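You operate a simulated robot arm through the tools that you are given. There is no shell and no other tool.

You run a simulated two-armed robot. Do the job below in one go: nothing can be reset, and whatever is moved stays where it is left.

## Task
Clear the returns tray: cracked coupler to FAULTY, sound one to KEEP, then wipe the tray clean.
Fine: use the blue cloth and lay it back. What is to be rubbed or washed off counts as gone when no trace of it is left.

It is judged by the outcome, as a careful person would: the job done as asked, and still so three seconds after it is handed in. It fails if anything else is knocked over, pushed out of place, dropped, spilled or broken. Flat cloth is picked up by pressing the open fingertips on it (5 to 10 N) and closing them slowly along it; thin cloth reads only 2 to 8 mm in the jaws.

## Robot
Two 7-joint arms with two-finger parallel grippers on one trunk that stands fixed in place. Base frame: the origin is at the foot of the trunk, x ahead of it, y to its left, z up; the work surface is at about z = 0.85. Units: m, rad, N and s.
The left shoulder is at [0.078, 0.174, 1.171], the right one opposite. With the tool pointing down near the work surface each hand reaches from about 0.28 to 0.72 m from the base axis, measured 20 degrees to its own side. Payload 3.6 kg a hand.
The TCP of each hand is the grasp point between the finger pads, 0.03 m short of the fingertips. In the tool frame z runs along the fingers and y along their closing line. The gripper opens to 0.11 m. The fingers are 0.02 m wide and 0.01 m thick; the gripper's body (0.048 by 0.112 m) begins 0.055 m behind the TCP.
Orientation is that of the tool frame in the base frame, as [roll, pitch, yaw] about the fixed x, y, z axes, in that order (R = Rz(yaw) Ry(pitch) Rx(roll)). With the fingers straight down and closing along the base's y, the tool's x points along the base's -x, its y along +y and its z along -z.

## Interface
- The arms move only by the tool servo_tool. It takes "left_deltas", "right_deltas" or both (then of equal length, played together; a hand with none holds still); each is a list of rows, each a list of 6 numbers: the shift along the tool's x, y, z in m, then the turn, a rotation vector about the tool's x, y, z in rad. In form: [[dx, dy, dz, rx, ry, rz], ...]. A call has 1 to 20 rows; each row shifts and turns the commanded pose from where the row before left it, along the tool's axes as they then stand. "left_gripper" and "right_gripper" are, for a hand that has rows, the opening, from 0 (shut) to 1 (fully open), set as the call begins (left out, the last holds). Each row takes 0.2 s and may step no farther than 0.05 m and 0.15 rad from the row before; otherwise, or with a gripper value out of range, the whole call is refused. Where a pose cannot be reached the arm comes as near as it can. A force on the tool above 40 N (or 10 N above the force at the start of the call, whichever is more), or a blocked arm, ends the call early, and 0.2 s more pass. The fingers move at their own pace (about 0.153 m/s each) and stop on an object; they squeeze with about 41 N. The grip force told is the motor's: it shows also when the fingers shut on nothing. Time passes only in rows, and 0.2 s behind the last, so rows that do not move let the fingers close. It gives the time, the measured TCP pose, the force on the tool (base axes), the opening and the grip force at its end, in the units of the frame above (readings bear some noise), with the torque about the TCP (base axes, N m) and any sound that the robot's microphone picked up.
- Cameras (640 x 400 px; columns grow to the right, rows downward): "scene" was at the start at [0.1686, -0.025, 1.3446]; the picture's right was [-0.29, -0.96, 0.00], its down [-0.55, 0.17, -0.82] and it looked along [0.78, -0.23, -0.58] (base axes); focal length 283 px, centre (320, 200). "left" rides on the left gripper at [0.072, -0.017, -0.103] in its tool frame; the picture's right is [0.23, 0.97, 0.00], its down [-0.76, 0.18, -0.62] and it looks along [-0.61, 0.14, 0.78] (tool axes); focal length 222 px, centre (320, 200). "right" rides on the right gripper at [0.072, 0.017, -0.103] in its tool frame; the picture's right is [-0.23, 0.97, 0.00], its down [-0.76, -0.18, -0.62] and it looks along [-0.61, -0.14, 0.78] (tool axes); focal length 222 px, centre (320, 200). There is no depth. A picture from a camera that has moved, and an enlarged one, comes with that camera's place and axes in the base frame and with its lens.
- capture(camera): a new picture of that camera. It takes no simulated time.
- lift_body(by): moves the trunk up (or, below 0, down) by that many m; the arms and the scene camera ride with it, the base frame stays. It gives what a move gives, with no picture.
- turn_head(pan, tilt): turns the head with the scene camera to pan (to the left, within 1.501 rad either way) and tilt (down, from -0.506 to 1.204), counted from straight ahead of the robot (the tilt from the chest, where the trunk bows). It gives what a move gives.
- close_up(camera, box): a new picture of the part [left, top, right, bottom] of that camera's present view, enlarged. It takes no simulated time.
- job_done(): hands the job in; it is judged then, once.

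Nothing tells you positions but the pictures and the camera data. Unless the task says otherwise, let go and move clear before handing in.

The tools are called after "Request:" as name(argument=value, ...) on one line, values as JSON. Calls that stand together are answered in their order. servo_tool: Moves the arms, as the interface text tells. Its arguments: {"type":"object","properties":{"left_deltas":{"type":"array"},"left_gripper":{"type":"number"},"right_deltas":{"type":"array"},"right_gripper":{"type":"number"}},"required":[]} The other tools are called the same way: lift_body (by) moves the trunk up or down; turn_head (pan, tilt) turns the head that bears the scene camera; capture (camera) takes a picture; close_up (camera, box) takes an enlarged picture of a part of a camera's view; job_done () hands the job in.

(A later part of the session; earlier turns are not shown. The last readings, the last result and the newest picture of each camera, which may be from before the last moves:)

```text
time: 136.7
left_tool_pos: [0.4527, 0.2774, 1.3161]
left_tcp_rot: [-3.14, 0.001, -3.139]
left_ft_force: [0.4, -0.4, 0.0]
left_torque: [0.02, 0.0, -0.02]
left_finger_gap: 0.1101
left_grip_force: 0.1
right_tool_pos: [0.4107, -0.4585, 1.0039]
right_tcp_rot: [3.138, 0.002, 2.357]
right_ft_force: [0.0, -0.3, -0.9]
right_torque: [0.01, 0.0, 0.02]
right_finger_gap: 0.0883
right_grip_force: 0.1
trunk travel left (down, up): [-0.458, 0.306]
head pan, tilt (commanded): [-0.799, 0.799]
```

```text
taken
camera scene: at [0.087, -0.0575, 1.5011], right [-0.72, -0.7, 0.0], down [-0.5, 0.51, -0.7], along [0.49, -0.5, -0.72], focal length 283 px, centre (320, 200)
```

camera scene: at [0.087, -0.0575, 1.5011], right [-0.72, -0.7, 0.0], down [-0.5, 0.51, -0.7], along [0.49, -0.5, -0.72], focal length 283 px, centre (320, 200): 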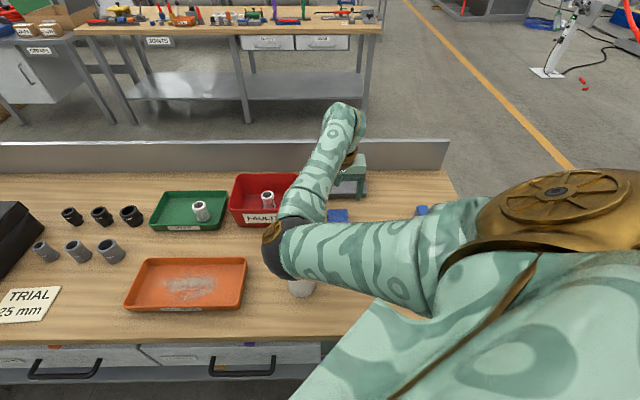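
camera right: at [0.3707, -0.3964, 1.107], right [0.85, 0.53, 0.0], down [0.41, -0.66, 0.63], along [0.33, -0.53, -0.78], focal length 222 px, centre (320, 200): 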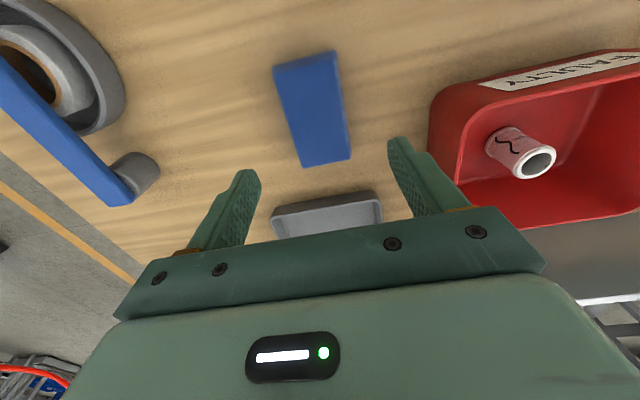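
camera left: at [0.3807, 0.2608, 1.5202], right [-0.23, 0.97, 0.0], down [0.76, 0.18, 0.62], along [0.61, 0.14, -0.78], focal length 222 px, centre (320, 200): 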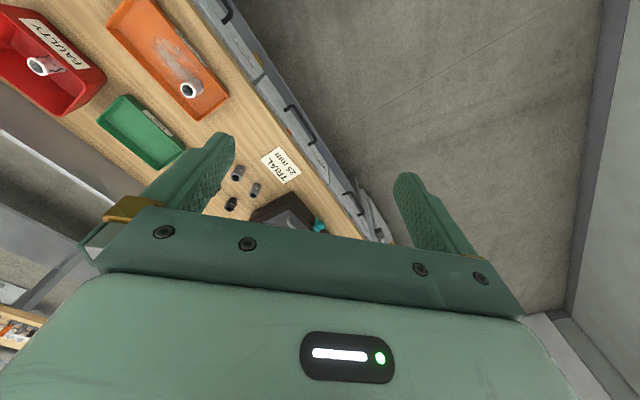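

The elbow would pass close above the bottle when I descend, so I'll raise the trunk 6 cm first. The cloth centre measures about (0.4105, -0.466), aligned with the jaws.

Request:
lift_body(by=0.06)

Request:
servo_tool(right_deltas=[[-0.0053, -0.0053, 0.03, 0, 0, 0], [0, 0, 0.035, 0, 0, 0], [0, 0, 0.035, 0, 0, 0], [0, 0, 0, 0, 0, 0]])

Request:
capture(camera="scene")

Request:
capture(camera="right")

```text
time: 137.7
left_tool_pos: [0.4547, 0.2772, 1.3758]
left_tcp_rot: [3.141, 0.0, -3.141]
left_ft_force: [-0.2, -0.2, -0.2]
left_torque: [-0.04, 0.04, 0.02]
left_finger_gap: 0.1099
left_grip_force: 0.0
right_tool_pos: [0.4116, -0.4615, 1.0632]
right_tcp_rot: [3.14, 0.003, 2.358]
right_ft_force: [0.1, 0.4, -1.0]
right_torque: [-0.01, 0.0, 0.0]
right_finger_gap: 0.0881
right_grip_force: 0.0
trunk travel left (down, up): [-0.518, 0.246]
head pan, tilt (commanded): [-0.799, 0.799]
```

```text
time: 138.7
left_tool_pos: [0.4525, 0.2771, 1.3763]
left_tcp_rot: [-3.14, 0.0, -3.139]
left_ft_force: [-0.1, 0.2, 0.3]
left_torque: [-0.04, -0.02, -0.01]
left_finger_gap: 0.1099
left_grip_force: 0.1
right_tool_pos: [0.4124, -0.4651, 0.963]
right_tcp_rot: [3.142, 0.005, 2.357]
right_ft_force: [0.3, 0.2, -0.2]
right_torque: [0.0, -0.02, 0.01]
right_finger_gap: 0.0879
right_grip_force: 0.0
trunk travel left (down, up): [-0.518, 0.246]
head pan, tilt (commanded): [-0.799, 0.799]
```

```text
taken
camera scene: at [0.0773, -0.0571, 1.5614], right [-0.72, -0.7, 0.0], down [-0.5, 0.51, -0.7], along [0.49, -0.5, -0.72], focal length 283 px, centre (320, 200)
```

scene: 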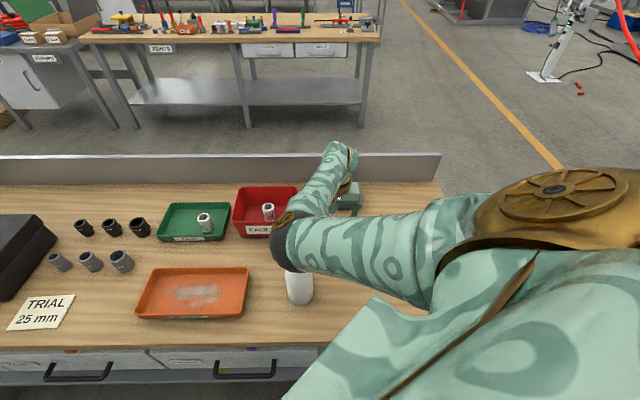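

```text
taken
camera right: at [0.3734, -0.4033, 1.0664], right [0.85, 0.53, 0.0], down [0.41, -0.66, 0.63], along [0.33, -0.53, -0.78], focal length 222 px, centre (320, 200)
```

right: 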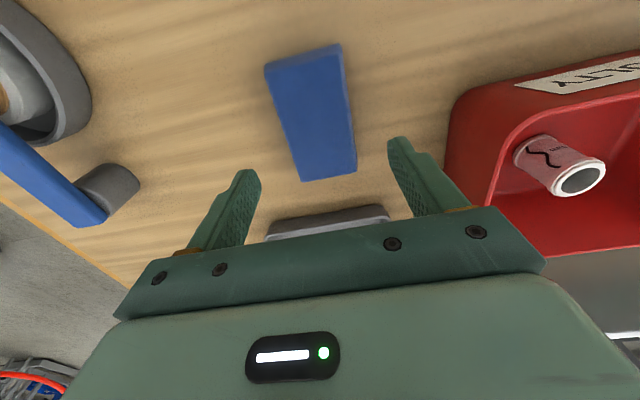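

Clearance is good and the cloth is centred between the fingers. I'll descend beside it, stopping with the fingertips about 9 mm above the bench.

Request:
servo_tool(right_deltas=[[0.005, 0, 0.03, 0, 0, 0], [0, 0, 0.028, 0, 0, 0], [0, 0, 0.016, 0, 0, 0], [0, 0, 0, 0, 0, 0]])

Request:
capture(camera="right")

Request:
capture(camera="scene")

```text
time: 139.7
left_tool_pos: [0.4527, 0.2779, 1.3755]
left_tcp_rot: [-3.14, 0.0, -3.139]
left_ft_force: [0.2, 0.2, 0.6]
left_torque: [0.01, 0.0, 0.0]
left_finger_gap: 0.1101
left_grip_force: 0.1
right_tool_pos: [0.4099, -0.463, 0.8898]
right_tcp_rot: [3.139, 0.002, 2.357]
right_ft_force: [-0.3, 0.4, -0.4]
right_torque: [0.02, -0.01, 0.0]
right_finger_gap: 0.0883
right_grip_force: 0.0
trunk travel left (down, up): [-0.518, 0.246]
head pan, tilt (commanded): [-0.799, 0.799]
```

```text
taken
camera right: at [0.3703, -0.4008, 0.9917], right [0.85, 0.53, 0.0], down [0.41, -0.66, 0.63], along [0.33, -0.53, -0.78], focal length 222 px, centre (320, 200)
```

right: 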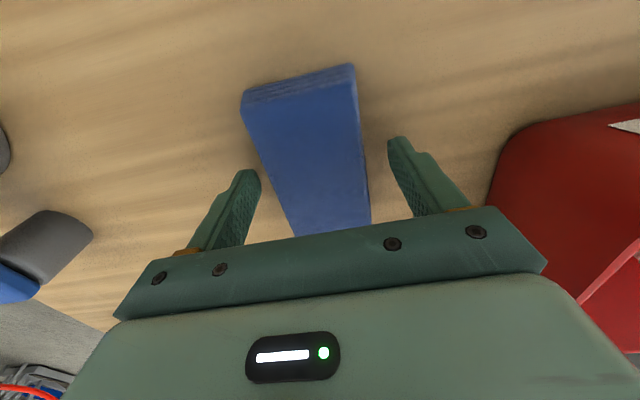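

```text
taken
camera scene: at [0.0773, -0.0572, 1.5614], right [-0.72, -0.7, 0.0], down [-0.5, 0.51, -0.7], along [0.49, -0.5, -0.72], focal length 283 px, centre (320, 200)
```

scene: 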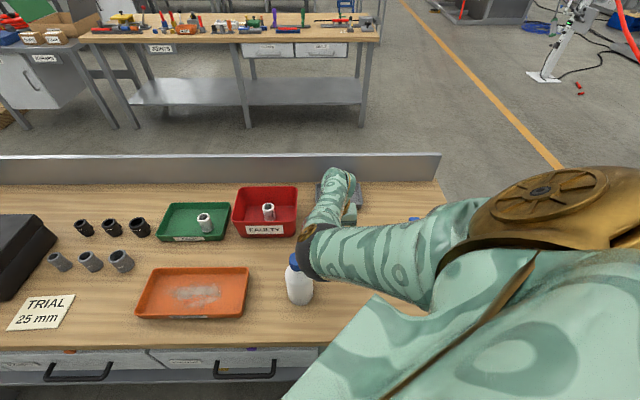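

The fingers straddle the cloth evenly. I'll close gently to 55 mm first and see how it reacts.

Request:
servo_tool(right_deltas=[[0, 0, 0.002, 0, 0, 0], [0, 0, 0, 0, 0, 0], [0, 0, 0, 0, 0, 0]], right_gripper=0.5)

Request:
capture(camera="right")

```text
time: 140.5
left_tool_pos: [0.4526, 0.2777, 1.376]
left_tcp_rot: [-3.14, 0.001, -3.14]
left_ft_force: [0.4, -0.2, -0.2]
left_torque: [0.01, -0.03, 0.01]
left_finger_gap: 0.1099
left_grip_force: 0.1
right_tool_pos: [0.41, -0.4634, 0.8879]
right_tcp_rot: [3.14, 0.006, 2.356]
right_ft_force: [2.6, -0.2, 14.2]
right_torque: [-0.05, 0.36, 0.01]
right_finger_gap: 0.0637
right_grip_force: 40.9
trunk travel left (down, up): [-0.518, 0.246]
head pan, tilt (commanded): [-0.799, 0.799]
```

```text
taken
camera right: at [0.37, -0.4008, 0.991], right [0.85, 0.53, 0.0], down [0.41, -0.66, 0.63], along [0.33, -0.53, -0.78], focal length 222 px, centre (320, 200)
```

right: 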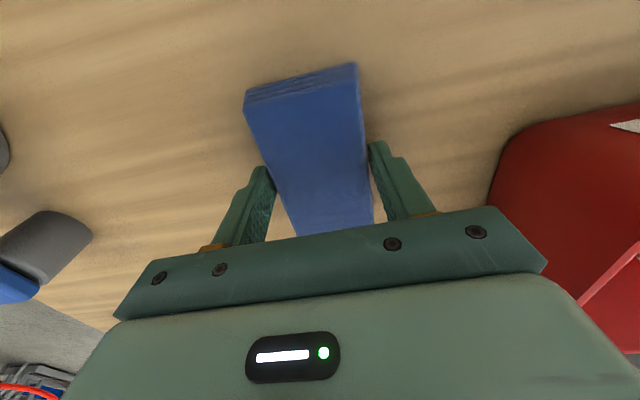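

The cloth grips as a firm 64 mm pad. I note its home: TCP (0.410, -0.463, 0.888), yaw 2.356. Lifting it.

Request:
servo_tool(right_deltas=[[0, 0, -0.015, 0, 0, 0], [0, 0, -0.03, 0, 0, 0], [0, 0, -0.035, 0, 0, 0], [0, 0, -0.04, 0, 0, 0], [0, 0, 0, 0, 0, 0]])

Request:
capture(camera="right")

Request:
capture(camera="scene")

```text
time: 141.7
left_tool_pos: [0.4533, 0.2768, 1.376]
left_tcp_rot: [3.141, 0.001, -3.138]
left_ft_force: [0.5, -0.8, 0.7]
left_torque: [0.01, 0.0, -0.02]
left_finger_gap: 0.1103
left_grip_force: 0.1
right_tool_pos: [0.4079, -0.4631, 1.0058]
right_tcp_rot: [3.141, 0.002, 2.355]
right_ft_force: [-0.3, 0.4, -0.7]
right_torque: [0.03, -0.02, 0.03]
right_finger_gap: 0.0638
right_grip_force: 40.6
trunk travel left (down, up): [-0.518, 0.246]
head pan, tilt (commanded): [-0.799, 0.799]
```

```text
taken
camera right: at [0.368, -0.4015, 1.109], right [0.85, 0.53, 0.0], down [0.41, -0.66, 0.63], along [0.33, -0.53, -0.78], focal length 222 px, centre (320, 200)
```

right: 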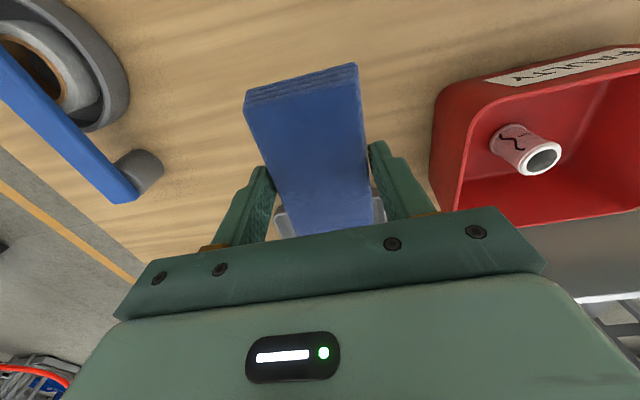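

```text
taken
camera scene: at [0.0774, -0.0578, 1.5614], right [-0.72, -0.7, 0.0], down [-0.5, 0.51, -0.7], along [0.49, -0.5, -0.72], focal length 283 px, centre (320, 200)
```

scene: 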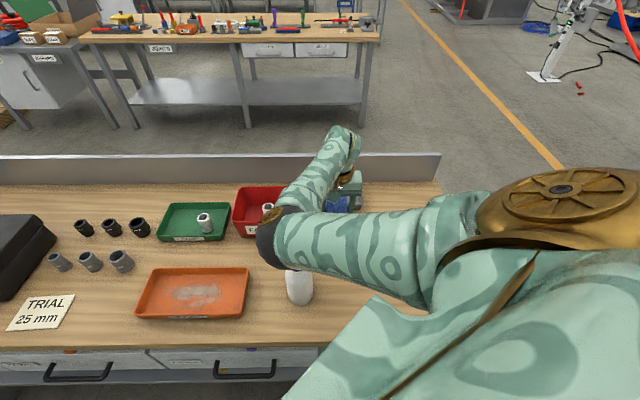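

The cloth is held flat and firm. I'll raise it, go wide around the bottle toward the tray, and lower the trunk a little.

Request:
servo_tool(right_deltas=[[0.012, 0.0365, -0.0283, 0, 0, 0], [0.012, 0.0365, -0.0283, 0, 0, 0], [0.012, 0.0365, -0.0283, 0, 0, 0], [0, 0, 0, 0, 0, 0]])

Request:
lift_body(by=-0.05)

Request:
servo_tool(right_deltas=[[0.0106, 0.0465, 0, 0, 0, 0], [0.0106, 0.0465, 0, 0, 0, 0], [0, 0, 0, 0, 0, 0]])

Request:
capture(camera="scene")

Request:
capture(camera="right")

```text
time: 142.7
left_tool_pos: [0.4536, 0.2781, 1.3746]
left_tcp_rot: [-3.141, 0.0, -3.14]
left_ft_force: [-0.6, -0.3, -0.2]
left_torque: [-0.03, -0.01, 0.01]
left_finger_gap: 0.1099
left_grip_force: 0.0
right_tool_pos: [0.4597, -0.3598, 1.0935]
right_tcp_rot: [3.14, 0.005, 2.358]
right_ft_force: [0.7, -0.5, 0.3]
right_torque: [0.02, 0.0, 0.02]
right_finger_gap: 0.0638
right_grip_force: 41.5
trunk travel left (down, up): [-0.518, 0.246]
head pan, tilt (commanded): [-0.799, 0.799]
```

```text
time: 143.6
left_tool_pos: [0.4532, 0.2757, 1.3261]
left_tcp_rot: [3.14, 0.001, 3.141]
left_ft_force: [-0.2, -0.2, -0.3]
left_torque: [0.03, -0.03, 0.02]
left_finger_gap: 0.1098
left_grip_force: 0.1
right_tool_pos: [0.46, -0.3619, 1.0424]
right_tcp_rot: [3.139, 0.006, 2.357]
right_ft_force: [0.7, -0.7, -0.5]
right_torque: [-0.01, 0.0, -0.02]
right_finger_gap: 0.0637
right_grip_force: 41.3
trunk travel left (down, up): [-0.468, 0.296]
head pan, tilt (commanded): [-0.799, 0.799]
```

```text
time: 144.4
left_tool_pos: [0.4538, 0.2763, 1.3264]
left_tcp_rot: [-3.142, 0.0, -3.139]
left_ft_force: [-0.6, 0.5, 1.3]
left_torque: [0.02, 0.01, 0.02]
left_finger_gap: 0.11
left_grip_force: 0.1
right_tool_pos: [0.5081, -0.2803, 1.0406]
right_tcp_rot: [3.141, 0.002, 2.357]
right_ft_force: [-0.3, 0.0, 0.4]
right_torque: [0.0, -0.01, 0.01]
right_finger_gap: 0.0636
right_grip_force: 41.1
trunk travel left (down, up): [-0.468, 0.296]
head pan, tilt (commanded): [-0.799, 0.799]
```

```text
taken
camera scene: at [0.0849, -0.0579, 1.5111], right [-0.72, -0.7, 0.0], down [-0.5, 0.51, -0.7], along [0.49, -0.5, -0.72], focal length 283 px, centre (320, 200)
```

scene: 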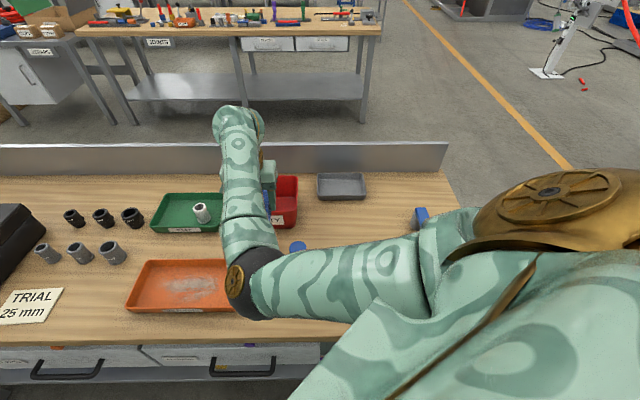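

```text
taken
camera right: at [0.4692, -0.2178, 1.1441], right [0.85, 0.53, 0.0], down [0.41, -0.66, 0.63], along [0.33, -0.53, -0.78], focal length 222 px, centre (320, 200)
```

right: 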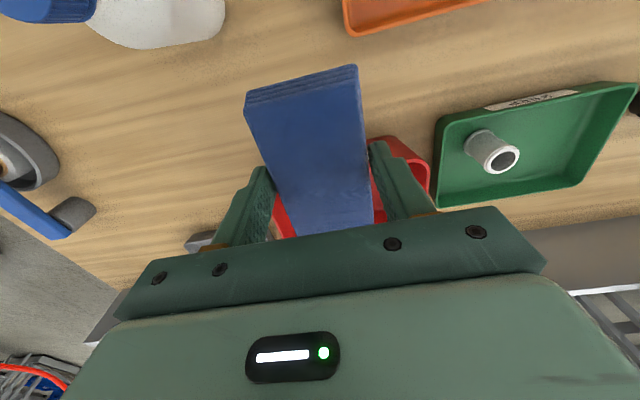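

Clear of the bottle. I'll turn the cloth 90° so its long side runs along the tray.

Request:
servo_tool(right_deltas=[[0, 0, 0, 0, 0, -0.1428], [0, 0, 0, 0, 0, -0.1428], [0, 0, 0, 0, 0, -0.1428], [0, 0, 0, 0, 0, -0.1428], [0, 0, 0, 0, 0, -0.1428], [0, 0, 0, 0, 0, -0.1428], [0, 0, 0, 0, 0, -0.1428], [0, 0, 0, 0, 0, -0.1428], [0, 0, 0, 0, 0, -0.1428], [0, 0, 0, 0, 0, -0.1428], [0, 0, 0, 0, 0, -0.1428], [0, 0, 0, 0, 0, 0]])

Request:
servo_tool(right_deltas=[[-0.034, 0.03, 0, 0, 0, 0], [-0.034, 0.03, 0, 0, 0, 0], [-0.034, 0.03, 0, 0, 0, 0], [-0.034, 0.025, 0, 0, 0, 0], [-0.034, 0.0, 0, 0, 0, 0], [0, 0, 0, 0, 0, 0]])

Request:
capture(camera="scene")

Request:
capture(camera="right")

```text
time: 147.0
left_tool_pos: [0.4538, 0.2778, 1.3264]
left_tcp_rot: [-3.14, 0.001, -3.141]
left_ft_force: [-0.8, 0.6, -0.3]
left_torque: [0.02, -0.05, 0.01]
left_finger_gap: 0.1101
left_grip_force: 0.1
right_tool_pos: [0.5111, -0.281, 1.0436]
right_tcp_rot: [-3.134, 0.002, -2.353]
right_ft_force: [-0.2, -0.3, -0.4]
right_torque: [0.01, 0.0, -0.01]
right_finger_gap: 0.0638
right_grip_force: 41.1
trunk travel left (down, up): [-0.468, 0.296]
head pan, tilt (commanded): [-0.799, 0.799]
```

```text
time: 148.4
left_tool_pos: [0.4532, 0.2773, 1.3256]
left_tcp_rot: [-3.142, -0.002, -3.14]
left_ft_force: [-1.0, -0.3, 0.9]
left_torque: [-0.01, -0.02, 0.0]
left_finger_gap: 0.1101
left_grip_force: 0.2
right_tool_pos: [0.5489, -0.0776, 1.0427]
right_tcp_rot: [-3.138, 0.001, -2.355]
right_ft_force: [1.0, 0.0, 0.0]
right_torque: [-0.01, -0.01, 0.03]
right_finger_gap: 0.0636
right_grip_force: 41.2
trunk travel left (down, up): [-0.468, 0.296]
head pan, tilt (commanded): [-0.799, 0.799]
```

```text
taken
camera scene: at [0.0847, -0.0577, 1.5111], right [-0.72, -0.7, 0.0], down [-0.5, 0.51, -0.7], along [0.49, -0.5, -0.72], focal length 283 px, centre (320, 200)
```

scene: 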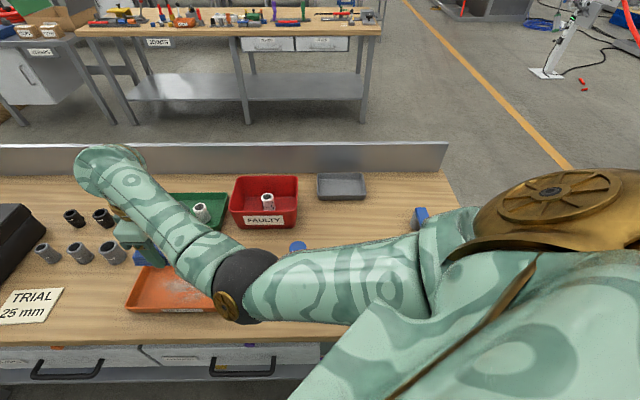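

```text
taken
camera right: at [0.4853, -0.1173, 1.1447], right [-0.53, 0.85, 0.0], down [0.66, 0.41, 0.62], along [0.53, 0.33, -0.78], focal length 222 px, centre (320, 200)
```

right: 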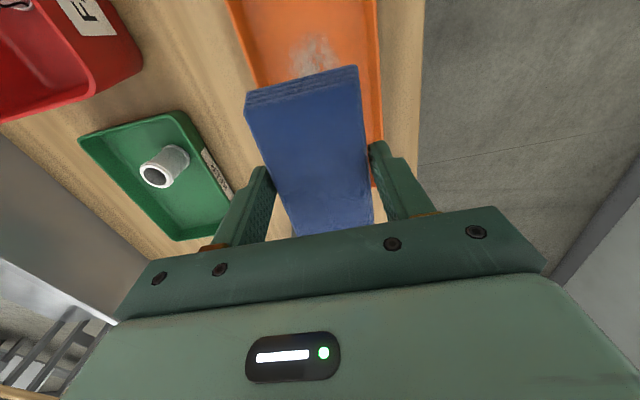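

The cloth is aligned with the tray. I'll lower the trunk 6 cm, which brings the cloth to just above the tray rim, and check alignment before touching down.

Request:
lift_body(by=-0.06)

Request:
servo_tool(right_deltas=[[0, 0, 0.03, 0, 0, 0], [0, 0, 0.015, 0, 0, 0], [0, 0, 0, 0, 0, 0]])

Request:
capture(camera="scene")

Request:
capture(camera="right")

```text
time: 149.4
left_tool_pos: [0.4531, 0.2775, 1.2669]
left_tcp_rot: [3.141, 0.001, -3.141]
left_ft_force: [-0.2, -0.4, 0.3]
left_torque: [0.0, -0.02, -0.01]
left_finger_gap: 0.1101
left_grip_force: 0.1
right_tool_pos: [0.5489, -0.0787, 0.9835]
right_tcp_rot: [-3.137, 0.003, -2.358]
right_ft_force: [-1.0, -0.7, -0.5]
right_torque: [0.02, -0.01, 0.0]
right_finger_gap: 0.0636
right_grip_force: 40.7
trunk travel left (down, up): [-0.408, 0.356]
head pan, tilt (commanded): [-0.799, 0.799]
```

```text
time: 150.2
left_tool_pos: [0.453, 0.278, 1.2656]
left_tcp_rot: [-3.141, 0.001, -3.139]
left_ft_force: [-0.3, 0.1, -0.2]
left_torque: [-0.01, -0.01, 0.02]
left_finger_gap: 0.11
left_grip_force: 0.0
right_tool_pos: [0.5511, -0.0796, 0.9381]
right_tcp_rot: [-3.135, 0.001, -2.356]
right_ft_force: [-0.4, -0.1, -0.5]
right_torque: [-0.03, -0.01, 0.0]
right_finger_gap: 0.0637
right_grip_force: 41.5
trunk travel left (down, up): [-0.408, 0.356]
head pan, tilt (commanded): [-0.799, 0.799]
```

```text
taken
camera scene: at [0.0988, -0.0572, 1.4507], right [-0.72, -0.7, 0.0], down [-0.5, 0.51, -0.7], along [0.49, -0.5, -0.72], focal length 283 px, centre (320, 200)
```

scene: 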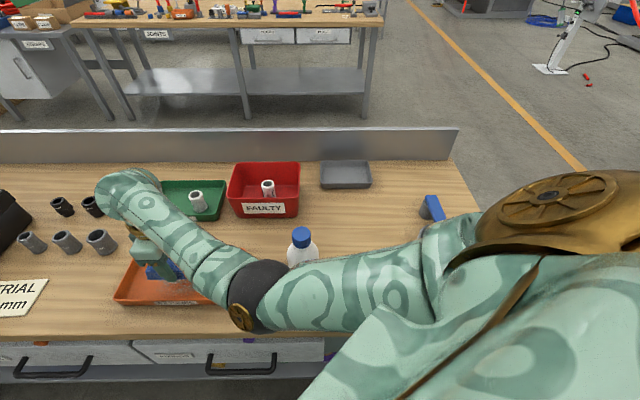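

```text
taken
camera right: at [0.4876, -0.1182, 1.04], right [-0.53, 0.85, 0.0], down [0.66, 0.41, 0.63], along [0.53, 0.33, -0.78], focal length 222 px, centre (320, 200)
```

right: 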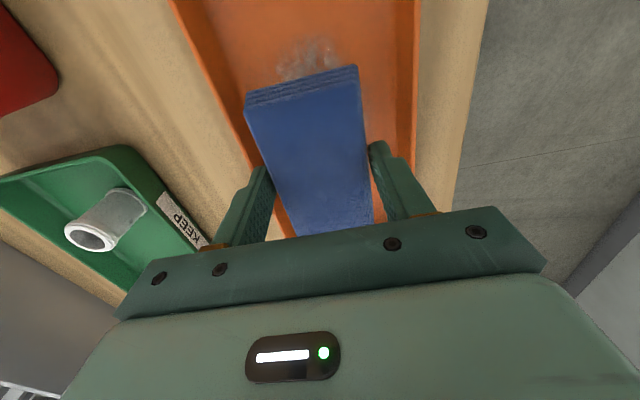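

Request:
close_up(camera="right", box=[160, 0, 440, 180])

Request:
close_up(camera="scene", box=[90, 220, 250, 320])

```text
2.22 times, centred on (300, 90) of right
camera zoom: at [0.4876, -0.1182, 1.04], right [-0.53, 0.85, 0.0], down [0.66, 0.41, 0.63], along [0.53, 0.33, -0.78], focal length 494 px, centre (364, 444)
```

zoom: 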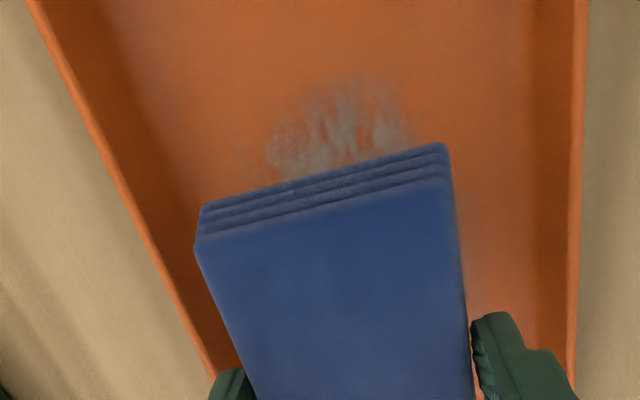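

```text
4.00 times, centred on (170, 270) of scene
camera zoom: at [0.0988, -0.0572, 1.4507], right [-0.72, -0.7, 0.0], down [-0.5, 0.51, -0.7], along [0.49, -0.5, -0.72], focal length 1132 px, centre (920, -80)
```

zoom: 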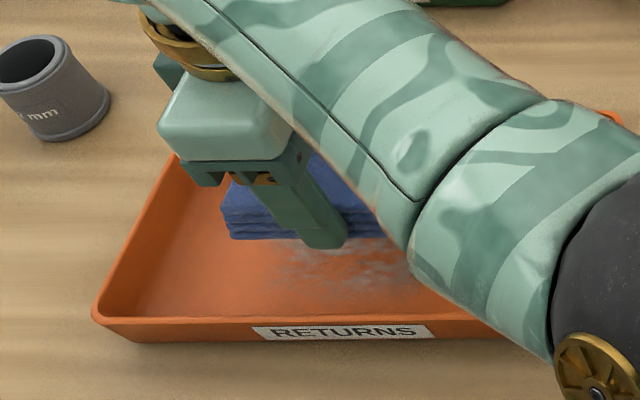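

The pad sits well inside the tray with margin on both sides. I'll lower it onto the tray floor gently.

Request:
servo_tool(right_deltas=[[0, 0.003, 0.02, 0, 0, 0], [0, 0, 0.016, 0, 0, 0], [0, 0, 0.005, 0, 0, 0], [0, 0, 0, 0, 0, 0]])

Request:
servo_tool(right_deltas=[[0, 0, 0.003, 0, 0, 0], [0, 0, 0, 0, 0, 0]])

```text
time: 151.2
left_tool_pos: [0.4539, 0.2773, 1.2657]
left_tcp_rot: [3.141, 0.002, -3.14]
left_ft_force: [0.6, -0.1, 0.4]
left_torque: [-0.01, -0.02, 0.0]
left_finger_gap: 0.1098
left_grip_force: 0.1
right_tool_pos: [0.5483, -0.0779, 0.8962]
right_tcp_rot: [-3.138, 0.002, -2.357]
right_ft_force: [0.1, 0.2, -0.4]
right_torque: [0.01, -0.01, 0.01]
right_finger_gap: 0.0638
right_grip_force: 41.3
trunk travel left (down, up): [-0.408, 0.356]
head pan, tilt (commanded): [-0.799, 0.799]
```

```text
time: 151.8
left_tool_pos: [0.4537, 0.2767, 1.2662]
left_tcp_rot: [-3.141, 0.0, -3.14]
left_ft_force: [-0.3, -0.7, -0.2]
left_torque: [0.01, 0.06, 0.01]
left_finger_gap: 0.1101
left_grip_force: 0.2
right_tool_pos: [0.5477, -0.0775, 0.893]
right_tcp_rot: [-3.137, 0.003, -2.356]
right_ft_force: [0.5, -0.4, 1.0]
right_torque: [-0.01, 0.02, -0.01]
right_finger_gap: 0.0636
right_grip_force: 40.8
trunk travel left (down, up): [-0.408, 0.356]
head pan, tilt (commanded): [-0.799, 0.799]
```

Request:
servo_tool(right_deltas=[[0, 0, 0.002, 0, 0, 0], [0, 0, 0, 0, 0, 0]])

Request:
servo_tool(right_deltas=[[0, 0, 0.001, 0, 0, 0], [0, 0, 0, 0, 0, 0]])

```text
time: 152.4
left_tool_pos: [0.4523, 0.2775, 1.2658]
left_tcp_rot: [3.141, 0.0, 3.141]
left_ft_force: [0.0, -0.5, 0.0]
left_torque: [0.0, 0.0, 0.03]
left_finger_gap: 0.1101
left_grip_force: 0.1
right_tool_pos: [0.5481, -0.0782, 0.8937]
right_tcp_rot: [-3.135, 0.002, -2.355]
right_ft_force: [3.1, -1.3, 11.2]
right_torque: [0.35, 0.0, 0.0]
right_finger_gap: 0.0637
right_grip_force: 40.5
trunk travel left (down, up): [-0.408, 0.356]
head pan, tilt (commanded): [-0.799, 0.799]
```

```text
time: 153.0
left_tool_pos: [0.4506, 0.2764, 1.2665]
left_tcp_rot: [3.142, 0.002, -3.14]
left_ft_force: [0.0, 0.5, 0.5]
left_torque: [-0.01, -0.03, 0.04]
left_finger_gap: 0.1101
left_grip_force: 0.1
right_tool_pos: [0.5472, -0.0774, 0.8924]
right_tcp_rot: [-3.135, 0.005, -2.356]
right_ft_force: [2.1, -2.7, 24.0]
right_torque: [0.38, 0.53, 0.02]
right_finger_gap: 0.064
right_grip_force: 40.8
trunk travel left (down, up): [-0.408, 0.356]
head pan, tilt (commanded): [-0.799, 0.799]
```

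Contact made, at about 24 N, so I'll ease off to a light wiping pressure and make a first slow stroke along the tray.

Request:
servo_tool(right_deltas=[[0, 0, -0.0014, 0, 0, 0], [0.012, 0, 0, 0, 0, 0], [0.012, 0, 0, 0, 0, 0], [0.012, 0, 0, 0, 0, 0], [0.012, 0, 0, 0, 0, 0], [0, 0, 0, 0, 0, 0]])

Request:
capture(camera="scene")

Request:
capture(camera="right")

```text
time: 154.0
left_tool_pos: [0.4544, 0.282, 1.2637]
left_tcp_rot: [-3.139, 0.0, 3.14]
left_ft_force: [-0.7, 0.5, -0.1]
left_torque: [0.01, 0.03, -0.03]
left_finger_gap: 0.1101
left_grip_force: 0.1
right_tool_pos: [0.5357, -0.11, 0.8967]
right_tcp_rot: [-3.13, 0.015, -2.368]
right_ft_force: [-16.4, 28.9, -11.5]
right_torque: [1.08, 0.92, 0.48]
right_finger_gap: 0.0637
right_grip_force: 41.0
trunk travel left (down, up): [-0.408, 0.356]
head pan, tilt (commanded): [-0.799, 0.799]
stopped in row 4 (right hand): the force on the tool passed its limit at 55 N (the readings are from after the stop); the commanded pose is now the measured one
```

```text
taken
camera scene: at [0.0981, -0.052, 1.4505], right [-0.72, -0.7, 0.0], down [-0.5, 0.51, -0.7], along [0.49, -0.5, -0.72], focal length 283 px, centre (320, 200)
```

scene: 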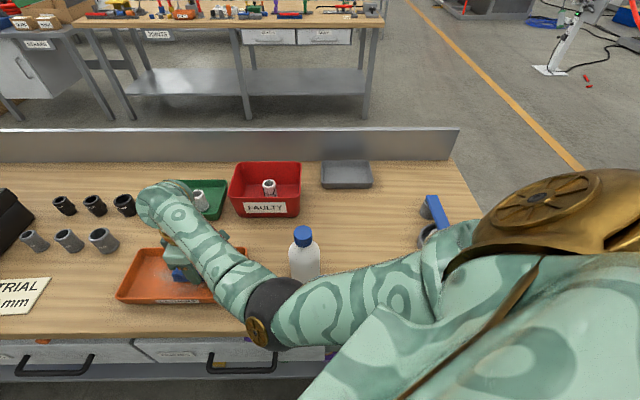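

```text
taken
camera right: at [0.4704, -0.1494, 0.9998], right [-0.52, 0.86, -0.01], down [0.66, 0.4, 0.64], along [0.55, 0.32, -0.77], focal length 222 px, centre (320, 200)
```

right: 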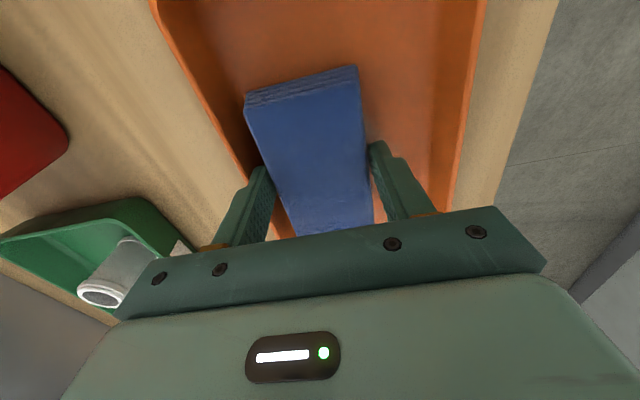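

The force limit tripped: the hand drifted sideways and a finger pressed the tray's far wall. I'll lift straight off first and check what moved.

Request:
servo_tool(right_deltas=[[0, 0, -0.005, 0, 0, 0], [0, 0.004, -0.015, 0, 0, 0], [0, 0, -0.02, 0, 0, 0], [0, 0, 0, 0, 0, 0]])

Request:
capture(camera="scene")

Request:
capture(camera="right")

```text
time: 154.3
left_tool_pos: [0.4539, 0.2779, 1.2649]
left_tcp_rot: [-3.138, 0.002, 3.141]
left_ft_force: [-0.6, 0.4, 0.3]
left_torque: [-0.02, -0.03, -0.03]
left_finger_gap: 0.1099
left_grip_force: 0.1
right_tool_pos: [0.5357, -0.1115, 0.8974]
right_tcp_rot: [-3.137, 0.022, -2.367]
right_ft_force: [-11.2, 31.8, -7.9]
right_torque: [1.17, 0.53, 0.74]
right_finger_gap: 0.0633
right_grip_force: 41.3
trunk travel left (down, up): [-0.408, 0.356]
head pan, tilt (commanded): [-0.799, 0.799]
stopped in row 1 (right hand): the force on the tool passed its limit at 50 N (the readings are from after the stop); the commanded pose is now the measured one
```

```text
taken
camera scene: at [0.0977, -0.0531, 1.4509], right [-0.72, -0.7, 0.0], down [-0.5, 0.51, -0.7], along [0.49, -0.5, -0.72], focal length 283 px, centre (320, 200)
```

scene: 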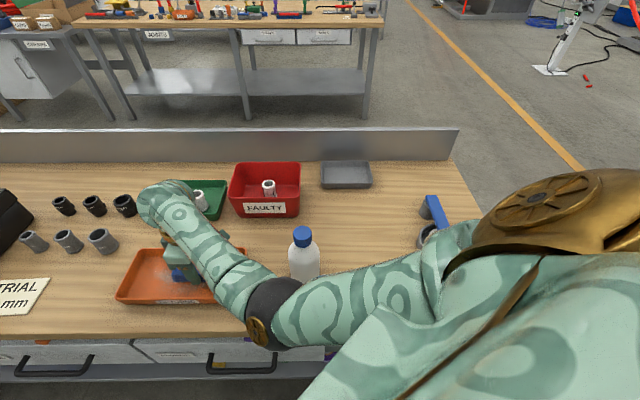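

```text
taken
camera right: at [0.4704, -0.1511, 0.9997], right [-0.52, 0.85, 0.0], down [0.66, 0.4, 0.64], along [0.55, 0.33, -0.77], focal length 222 px, centre (320, 200)
```

right: 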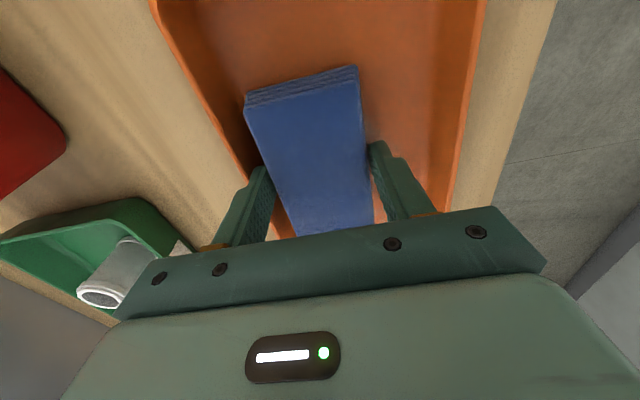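

The finger is pressing the far wall with about 30 N. I'll move purely away from that wall (toward the near side) to release it, then lift.

Request:
servo_tool(right_deltas=[[0, 0.003, 0, 0, 0, 0], [0, 0, 0, 0, 0, 0]])

Request:
servo_tool(right_deltas=[[0, 0.003, 0, 0, 0, 0], [0, 0, 0, 0, 0, 0]])

```text
time: 154.7
left_tool_pos: [0.453, 0.2767, 1.2652]
left_tcp_rot: [-3.14, 0.002, 3.139]
left_ft_force: [-0.9, 0.6, 0.1]
left_torque: [0.04, -0.03, 0.0]
left_finger_gap: 0.1101
left_grip_force: 0.0
right_tool_pos: [0.5358, -0.1115, 0.8986]
right_tcp_rot: [-3.14, 0.03, -2.366]
right_ft_force: [-13.0, 37.3, -3.2]
right_torque: [1.3, 0.42, 0.87]
right_finger_gap: 0.0635
right_grip_force: 41.1
trunk travel left (down, up): [-0.408, 0.356]
head pan, tilt (commanded): [-0.799, 0.799]
stopped in row 1 (right hand): the force on the tool passed its limit at 47 N (the readings are from after the stop); the commanded pose is now the measured one
```

```text
time: 155.1
left_tool_pos: [0.4518, 0.2776, 1.2661]
left_tcp_rot: [-3.138, 0.003, 3.137]
left_ft_force: [-0.2, -1.7, -0.2]
left_torque: [-0.02, -0.04, 0.0]
left_finger_gap: 0.11
left_grip_force: 0.0
right_tool_pos: [0.5354, -0.1118, 0.8991]
right_tcp_rot: [3.14, 0.037, -2.368]
right_ft_force: [-13.8, 42.5, -4.3]
right_torque: [1.44, 0.49, 1.0]
right_finger_gap: 0.0635
right_grip_force: 40.6
trunk travel left (down, up): [-0.408, 0.356]
head pan, tilt (commanded): [-0.799, 0.799]
stopped in row 2 (right hand): the force on the tool passed its limit at 53 N (the readings are from after the stop); the commanded pose is now the measured one
```

The force is slowly creeping up, with the arm pulling the hand to the right. I'll command a clear move the other way (left, toward the tray's middle) to unload it.

Request:
servo_tool(right_deltas=[[-0.012, 0.012, 0, 0, 0, 0], [-0.006, 0.006, 0, 0, 0, 0], [0, 0, 0, 0, 0, 0]])

Request:
capture(camera="scene")

```text
time: 155.9
left_tool_pos: [0.4533, 0.275, 1.2659]
left_tcp_rot: [-3.141, 0.002, 3.139]
left_ft_force: [-0.5, 0.0, -0.8]
left_torque: [0.03, -0.04, 0.02]
left_finger_gap: 0.1102
left_grip_force: 0.2
right_tool_pos: [0.541, -0.1067, 0.8971]
right_tcp_rot: [-3.121, 0.017, -2.389]
right_ft_force: [-4.5, -2.1, -2.4]
right_torque: [0.12, -0.29, 0.02]
right_finger_gap: 0.0638
right_grip_force: 41.1
trunk travel left (down, up): [-0.408, 0.356]
head pan, tilt (commanded): [-0.799, 0.799]
```

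```text
taken
camera scene: at [0.0968, -0.0575, 1.4507], right [-0.72, -0.7, 0.0], down [-0.5, 0.51, -0.7], along [0.49, -0.5, -0.72], focal length 283 px, centre (320, 200)
```

scene: 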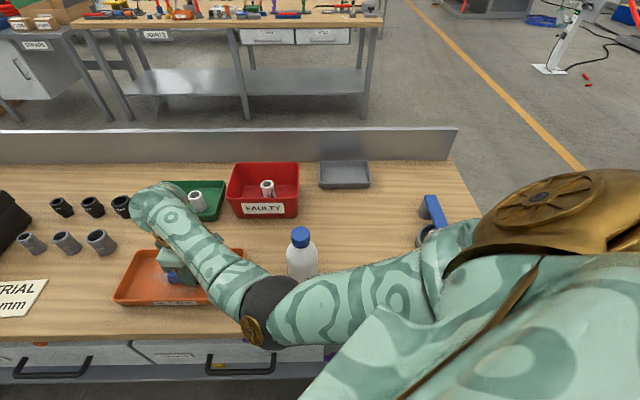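

Force released. Now I'll lift the cloth clear and check whether the tray has moved.

Request:
servo_tool(right_deltas=[[-0.002, 0.004, -0.01, 0, 0, 0], [0, 0.002, -0.02, 0, 0, 0], [0, 0, -0.02, 0, 0, 0], [0, 0, 0, 0, 0, 0]])

Request:
capture(camera="scene")

Request:
close_up(camera="scene", box=[90, 220, 250, 320])

Request:
capture(camera="right")

```text
time: 156.9
left_tool_pos: [0.4555, 0.2754, 1.2662]
left_tcp_rot: [-3.141, -0.001, 3.138]
left_ft_force: [0.5, 0.8, -1.0]
left_torque: [0.01, -0.02, 0.01]
left_finger_gap: 0.1099
left_grip_force: 0.1
right_tool_pos: [0.5408, -0.0957, 0.9541]
right_tcp_rot: [-3.118, 0.033, -2.384]
right_ft_force: [0.3, -0.5, -0.5]
right_torque: [0.0, 0.0, 0.02]
right_finger_gap: 0.0639
right_grip_force: 40.9
trunk travel left (down, up): [-0.408, 0.356]
head pan, tilt (commanded): [-0.799, 0.799]
```

```text
taken
camera scene: at [0.0986, -0.0572, 1.4507], right [-0.72, -0.7, 0.0], down [-0.5, 0.51, -0.7], along [0.49, -0.5, -0.72], focal length 283 px, centre (320, 200)
```

scene: 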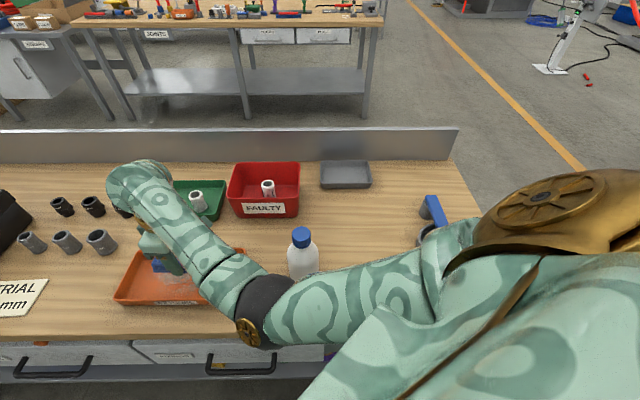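

```text
4.00 times, centred on (170, 270) of scene
camera zoom: at [0.0986, -0.0572, 1.4507], right [-0.72, -0.7, 0.0], down [-0.5, 0.51, -0.7], along [0.49, -0.5, -0.72], focal length 1132 px, centre (920, -80)
```

zoom: 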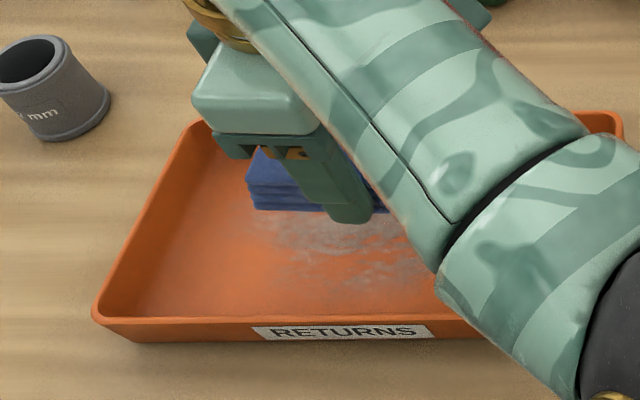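

```text
taken
camera right: at [0.4725, -0.1342, 1.0541], right [-0.5, 0.86, -0.02], down [0.65, 0.39, 0.65], along [0.57, 0.32, -0.76], focal length 222 px, centre (320, 200)
```

right: 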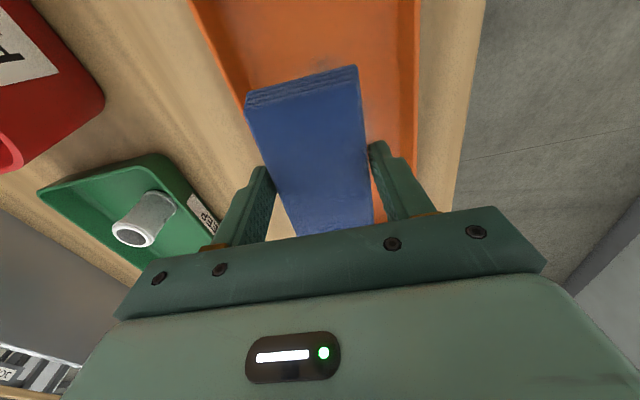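

The tray hasn't moved (its corner and label are at identical pixels), and part of the dust is already gone. The drift came from my upper arm pressing against my own chest when the elbow folded back, so I'll raise the trunk 4 cm to keep the arm more extended and re-level the tool.

Request:
lift_body(by=0.04)

Request:
servo_tool(right_deltas=[[-0.008, 0, 0, -0.0236, 0.033, -0.028], [-0.008, 0, 0, 0, 0, 0], [0, 0, 0, 0, 0, 0], [0, 0, 0, 0, 0, 0]])

Request:
capture(camera="scene")

```text
time: 157.8
left_tool_pos: [0.4536, 0.2745, 1.305]
left_tcp_rot: [3.141, -0.001, 3.139]
left_ft_force: [0.2, -0.3, -0.3]
left_torque: [0.01, 0.03, -0.02]
left_finger_gap: 0.1102
left_grip_force: 0.1
right_tool_pos: [0.536, -0.0975, 0.9874]
right_tcp_rot: [-3.125, 0.021, -2.382]
right_ft_force: [-0.5, -0.3, -0.5]
right_torque: [-0.03, 0.01, -0.03]
right_finger_gap: 0.0637
right_grip_force: 41.5
trunk travel left (down, up): [-0.448, 0.316]
head pan, tilt (commanded): [-0.799, 0.799]
```

```text
time: 158.8
left_tool_pos: [0.4555, 0.2732, 1.3055]
left_tcp_rot: [3.141, 0.0, 3.137]
left_ft_force: [-0.2, 0.3, -0.1]
left_torque: [0.0, 0.01, 0.02]
left_finger_gap: 0.11
left_grip_force: 0.0
right_tool_pos: [0.5435, -0.0761, 0.9888]
right_tcp_rot: [3.123, -0.003, -2.344]
right_ft_force: [-0.7, -0.2, -0.1]
right_torque: [0.03, -0.01, 0.03]
right_finger_gap: 0.0637
right_grip_force: 41.3
trunk travel left (down, up): [-0.448, 0.316]
head pan, tilt (commanded): [-0.799, 0.799]
```

```text
taken
camera scene: at [0.0893, -0.057, 1.491], right [-0.72, -0.7, 0.0], down [-0.5, 0.51, -0.7], along [0.49, -0.5, -0.72], focal length 283 px, centre (320, 200)
```

scene: 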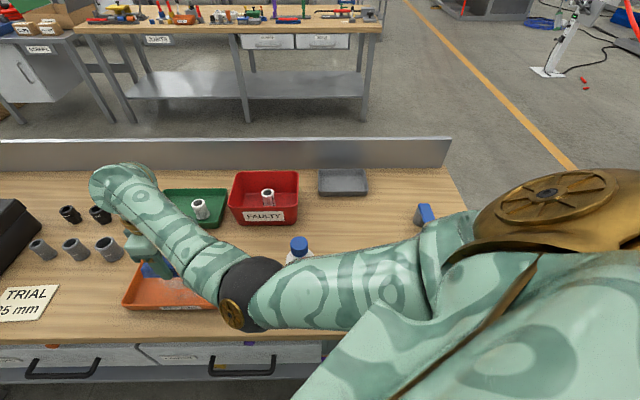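

Tracking is accurate again. I'll level the small residual tilt and lower back to just above the tray floor, checking for drift.

Request:
servo_tool(right_deltas=[[0, 0, 0.02, 0.019, 0.003, 0.012], [0, -0.003, 0.03, 0, 0, 0], [0, 0, 0.03, 0, 0, 0], [0, 0, 0, 0, 0, 0]])

Request:
capture(camera="scene")

```text
time: 159.8
left_tool_pos: [0.454, 0.2741, 1.3059]
left_tcp_rot: [3.141, 0.0, 3.139]
left_ft_force: [0.8, 0.5, 0.2]
left_torque: [0.01, -0.02, -0.02]
left_finger_gap: 0.11
left_grip_force: 0.1
right_tool_pos: [0.547, -0.0772, 0.9094]
right_tcp_rot: [-3.141, -0.008, -2.356]
right_ft_force: [0.4, 0.4, -0.3]
right_torque: [-0.01, 0.02, -0.02]
right_finger_gap: 0.0638
right_grip_force: 41.1
trunk travel left (down, up): [-0.448, 0.316]
head pan, tilt (commanded): [-0.799, 0.799]
```

```text
taken
camera scene: at [0.089, -0.0571, 1.491], right [-0.72, -0.7, 0.0], down [-0.5, 0.51, -0.7], along [0.49, -0.5, -0.72], focal length 283 px, centre (320, 200)
```

scene: 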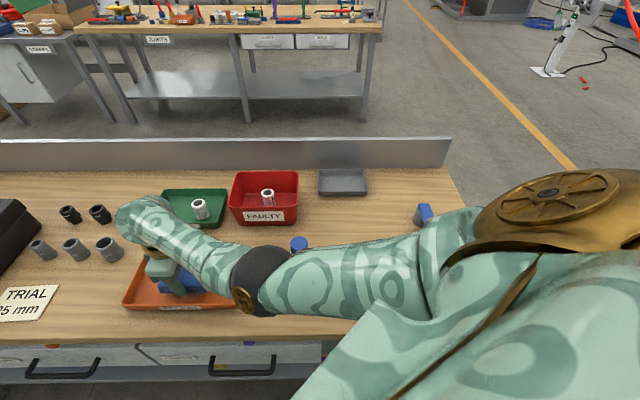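

Request:
servo_tool(right_deltas=[[0, 0, 0.01, 0, 0.008, 0], [0, 0, 0.0045, 0, 0, 0], [0, 0, 0, 0, 0, 0]])

Request:
servo_tool(right_deltas=[[0, 0, 0.0015, 0, 0, 0], [0, 0, 0, 0, 0, 0]])

```text
time: 160.6
left_tool_pos: [0.4556, 0.2737, 1.3056]
left_tcp_rot: [3.14, 0.0, 3.141]
left_ft_force: [0.3, 0.5, 0.4]
left_torque: [0.01, -0.01, 0.03]
left_finger_gap: 0.1099
left_grip_force: 0.0
right_tool_pos: [0.5472, -0.0785, 0.8946]
right_tcp_rot: [-3.141, -0.016, -2.357]
right_ft_force: [0.3, 0.3, -0.3]
right_torque: [0.01, 0.01, -0.04]
right_finger_gap: 0.0638
right_grip_force: 41.2
trunk travel left (down, up): [-0.448, 0.316]
head pan, tilt (commanded): [-0.799, 0.799]
```

```text
time: 161.2
left_tool_pos: [0.4558, 0.2735, 1.3068]
left_tcp_rot: [-3.141, -0.001, 3.135]
left_ft_force: [-0.5, 0.7, 0.1]
left_torque: [0.0, 0.01, 0.01]
left_finger_gap: 0.1099
left_grip_force: 0.1
right_tool_pos: [0.5453, -0.0777, 0.8937]
right_tcp_rot: [-3.14, -0.012, -2.359]
right_ft_force: [2.1, -2.5, 9.7]
right_torque: [0.36, -0.42, -0.19]
right_finger_gap: 0.0639
right_grip_force: 41.4
trunk travel left (down, up): [-0.448, 0.316]
head pan, tilt (commanded): [-0.799, 0.799]
```

About 10 N of contact. I'll level the pad and make a short, slow test stroke.

Request:
servo_tool(right_deltas=[[0, 0, 0, 0, -0.013, 0], [0.008, 0, 0, 0, 0, 0], [0.008, 0, 0, 0, 0, 0], [0, 0, 0, 0, 0, 0]])

Request:
servo_tool(right_deltas=[[-0.01, 0, 0, 0, 0, 0], [-0.01, 0, 0, 0, 0, 0], [-0.01, 0, 0, 0, 0, 0], [-0.01, 0, 0, 0, 0, 0], [0, 0, 0, 0, 0, 0]])

```text
time: 162.2
left_tool_pos: [0.4561, 0.2741, 1.307]
left_tcp_rot: [3.141, 0.0, 3.138]
left_ft_force: [-0.1, -0.1, -0.6]
left_torque: [0.02, 0.02, 0.0]
left_finger_gap: 0.1103
left_grip_force: 0.0
right_tool_pos: [0.5341, -0.0879, 0.892]
right_tcp_rot: [3.14, -0.001, -2.357]
right_ft_force: [1.2, 3.0, 8.6]
right_torque: [0.28, -0.32, 0.07]
right_finger_gap: 0.0639
right_grip_force: 40.7
trunk travel left (down, up): [-0.448, 0.316]
head pan, tilt (commanded): [-0.799, 0.799]
```

```text
time: 163.4
left_tool_pos: [0.4546, 0.2745, 1.3065]
left_tcp_rot: [-3.14, 0.001, 3.138]
left_ft_force: [0.1, 0.4, -0.3]
left_torque: [0.0, -0.02, 0.01]
left_finger_gap: 0.1097
left_grip_force: 0.0
right_tool_pos: [0.5572, -0.0692, 0.8943]
right_tcp_rot: [3.14, -0.002, -2.356]
right_ft_force: [0.0, -0.1, -0.8]
right_torque: [0.0, 0.0, -0.02]
right_finger_gap: 0.0634
right_grip_force: 40.7
right hand out of reach, approached as far as the arm can: row 4
trunk travel left (down, up): [-0.448, 0.316]
head pan, tilt (commanded): [-0.799, 0.799]
```

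Smooth with low friction, but the left end is at arm's reach at this trunk height. I'll come back toward the middle right away.

Request:
servo_tool(right_deltas=[[0.01, 0, -0.002, 0, 0, 0], [0.01, 0, 0, 0, 0, 0], [0.01, 0, 0, 0, 0, 0], [0, 0, 0, 0, 0, 0]])

Request:
capture(camera="scene")

```text
time: 164.4
left_tool_pos: [0.4551, 0.2741, 1.3052]
left_tcp_rot: [3.141, 0.001, 3.138]
left_ft_force: [-0.3, -0.2, 0.4]
left_torque: [0.02, 0.0, 0.02]
left_finger_gap: 0.1099
left_grip_force: 0.1
right_tool_pos: [0.5381, -0.0891, 0.8954]
right_tcp_rot: [3.141, -0.003, -2.356]
right_ft_force: [0.9, 0.5, -0.2]
right_torque: [0.02, 0.01, -0.01]
right_finger_gap: 0.0636
right_grip_force: 41.0
trunk travel left (down, up): [-0.448, 0.316]
head pan, tilt (commanded): [-0.799, 0.799]
```

```text
taken
camera scene: at [0.0893, -0.0571, 1.491], right [-0.72, -0.7, 0.0], down [-0.5, 0.51, -0.7], along [0.49, -0.5, -0.72], focal length 283 px, centre (320, 200)
```

scene: 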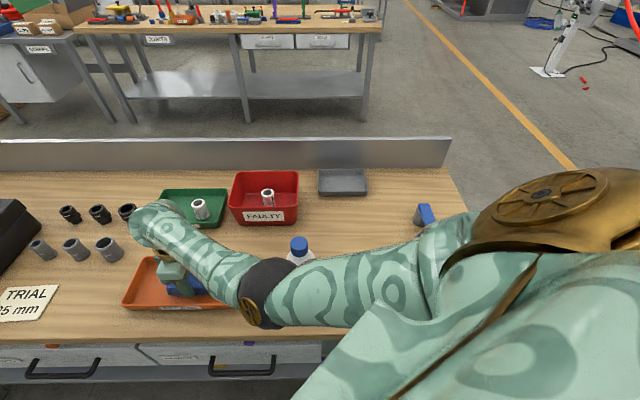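

It retracts normally. Now I'll do a controlled wiping pattern over the right-hand part of the stain with light pressure.

Request:
servo_tool(right_deltas=[[0, 0, 0.003, 0, 0, 0], [0.008, 0, 0, 0, 0, 0], [0.008, 0, 0, 0, 0, 0], [-0.01, 0, 0, 0, 0, 0], [-0.01, 0, 0, 0, 0, 0], [-0.008, 0, 0, 0, 0, 0], [0, -0.01, 0, 0, 0, 0], [0.008, 0, 0, 0, 0, 0], [0.01, 0, 0, 0, 0, 0], [0.01, 0, 0, 0, 0, 0], [0, 0, 0, 0, 0, 0]])

```text
time: 166.8
left_tool_pos: [0.455, 0.275, 1.3051]
left_tcp_rot: [-3.141, 0.001, 3.138]
left_ft_force: [-0.6, 0.3, 0.1]
left_torque: [-0.04, 0.0, -0.03]
left_finger_gap: 0.1098
left_grip_force: 0.0
right_tool_pos: [0.5321, -0.107, 0.8935]
right_tcp_rot: [3.141, 0.0, -2.356]
right_ft_force: [0.4, 0.3, -0.3]
right_torque: [0.0, -0.01, 0.02]
right_finger_gap: 0.0636
right_grip_force: 40.9
trunk travel left (down, up): [-0.448, 0.316]
head pan, tilt (commanded): [-0.799, 0.799]
```

Just out of contact at the end, so I'll press down slightly and check force.

Request:
servo_tool(right_deltas=[[0, 0, 0.0015, 0, 0, 0], [0, 0, 0, 0, 0, 0]])

Request:
servo_tool(right_deltas=[[0, 0, 0.001, 0, 0, 0], [0, 0, 0, 0, 0, 0]])

```text
time: 167.4
left_tool_pos: [0.4547, 0.2746, 1.3061]
left_tcp_rot: [-3.142, 0.001, 3.138]
left_ft_force: [0.4, -0.7, 0.0]
left_torque: [0.01, 0.0, 0.01]
left_finger_gap: 0.1099
left_grip_force: 0.0
right_tool_pos: [0.5321, -0.1066, 0.8918]
right_tcp_rot: [-3.139, -0.001, -2.357]
right_ft_force: [-0.3, 1.3, 8.6]
right_torque: [-0.04, 0.28, 0.01]
right_finger_gap: 0.0636
right_grip_force: 41.2
trunk travel left (down, up): [-0.448, 0.316]
head pan, tilt (commanded): [-0.799, 0.799]
```

```text
time: 168.0
left_tool_pos: [0.4515, 0.2747, 1.3068]
left_tcp_rot: [-3.141, 0.001, 3.139]
left_ft_force: [0.6, 0.0, 0.9]
left_torque: [0.0, -0.01, -0.03]
left_finger_gap: 0.11
left_grip_force: 0.1
right_tool_pos: [0.5333, -0.1067, 0.8927]
right_tcp_rot: [-3.14, 0.001, -2.357]
right_ft_force: [-0.1, 3.5, 18.1]
right_torque: [0.2, 0.22, 0.06]
right_finger_gap: 0.0636
right_grip_force: 41.2
trunk travel left (down, up): [-0.448, 0.316]
head pan, tilt (commanded): [-0.799, 0.799]
```

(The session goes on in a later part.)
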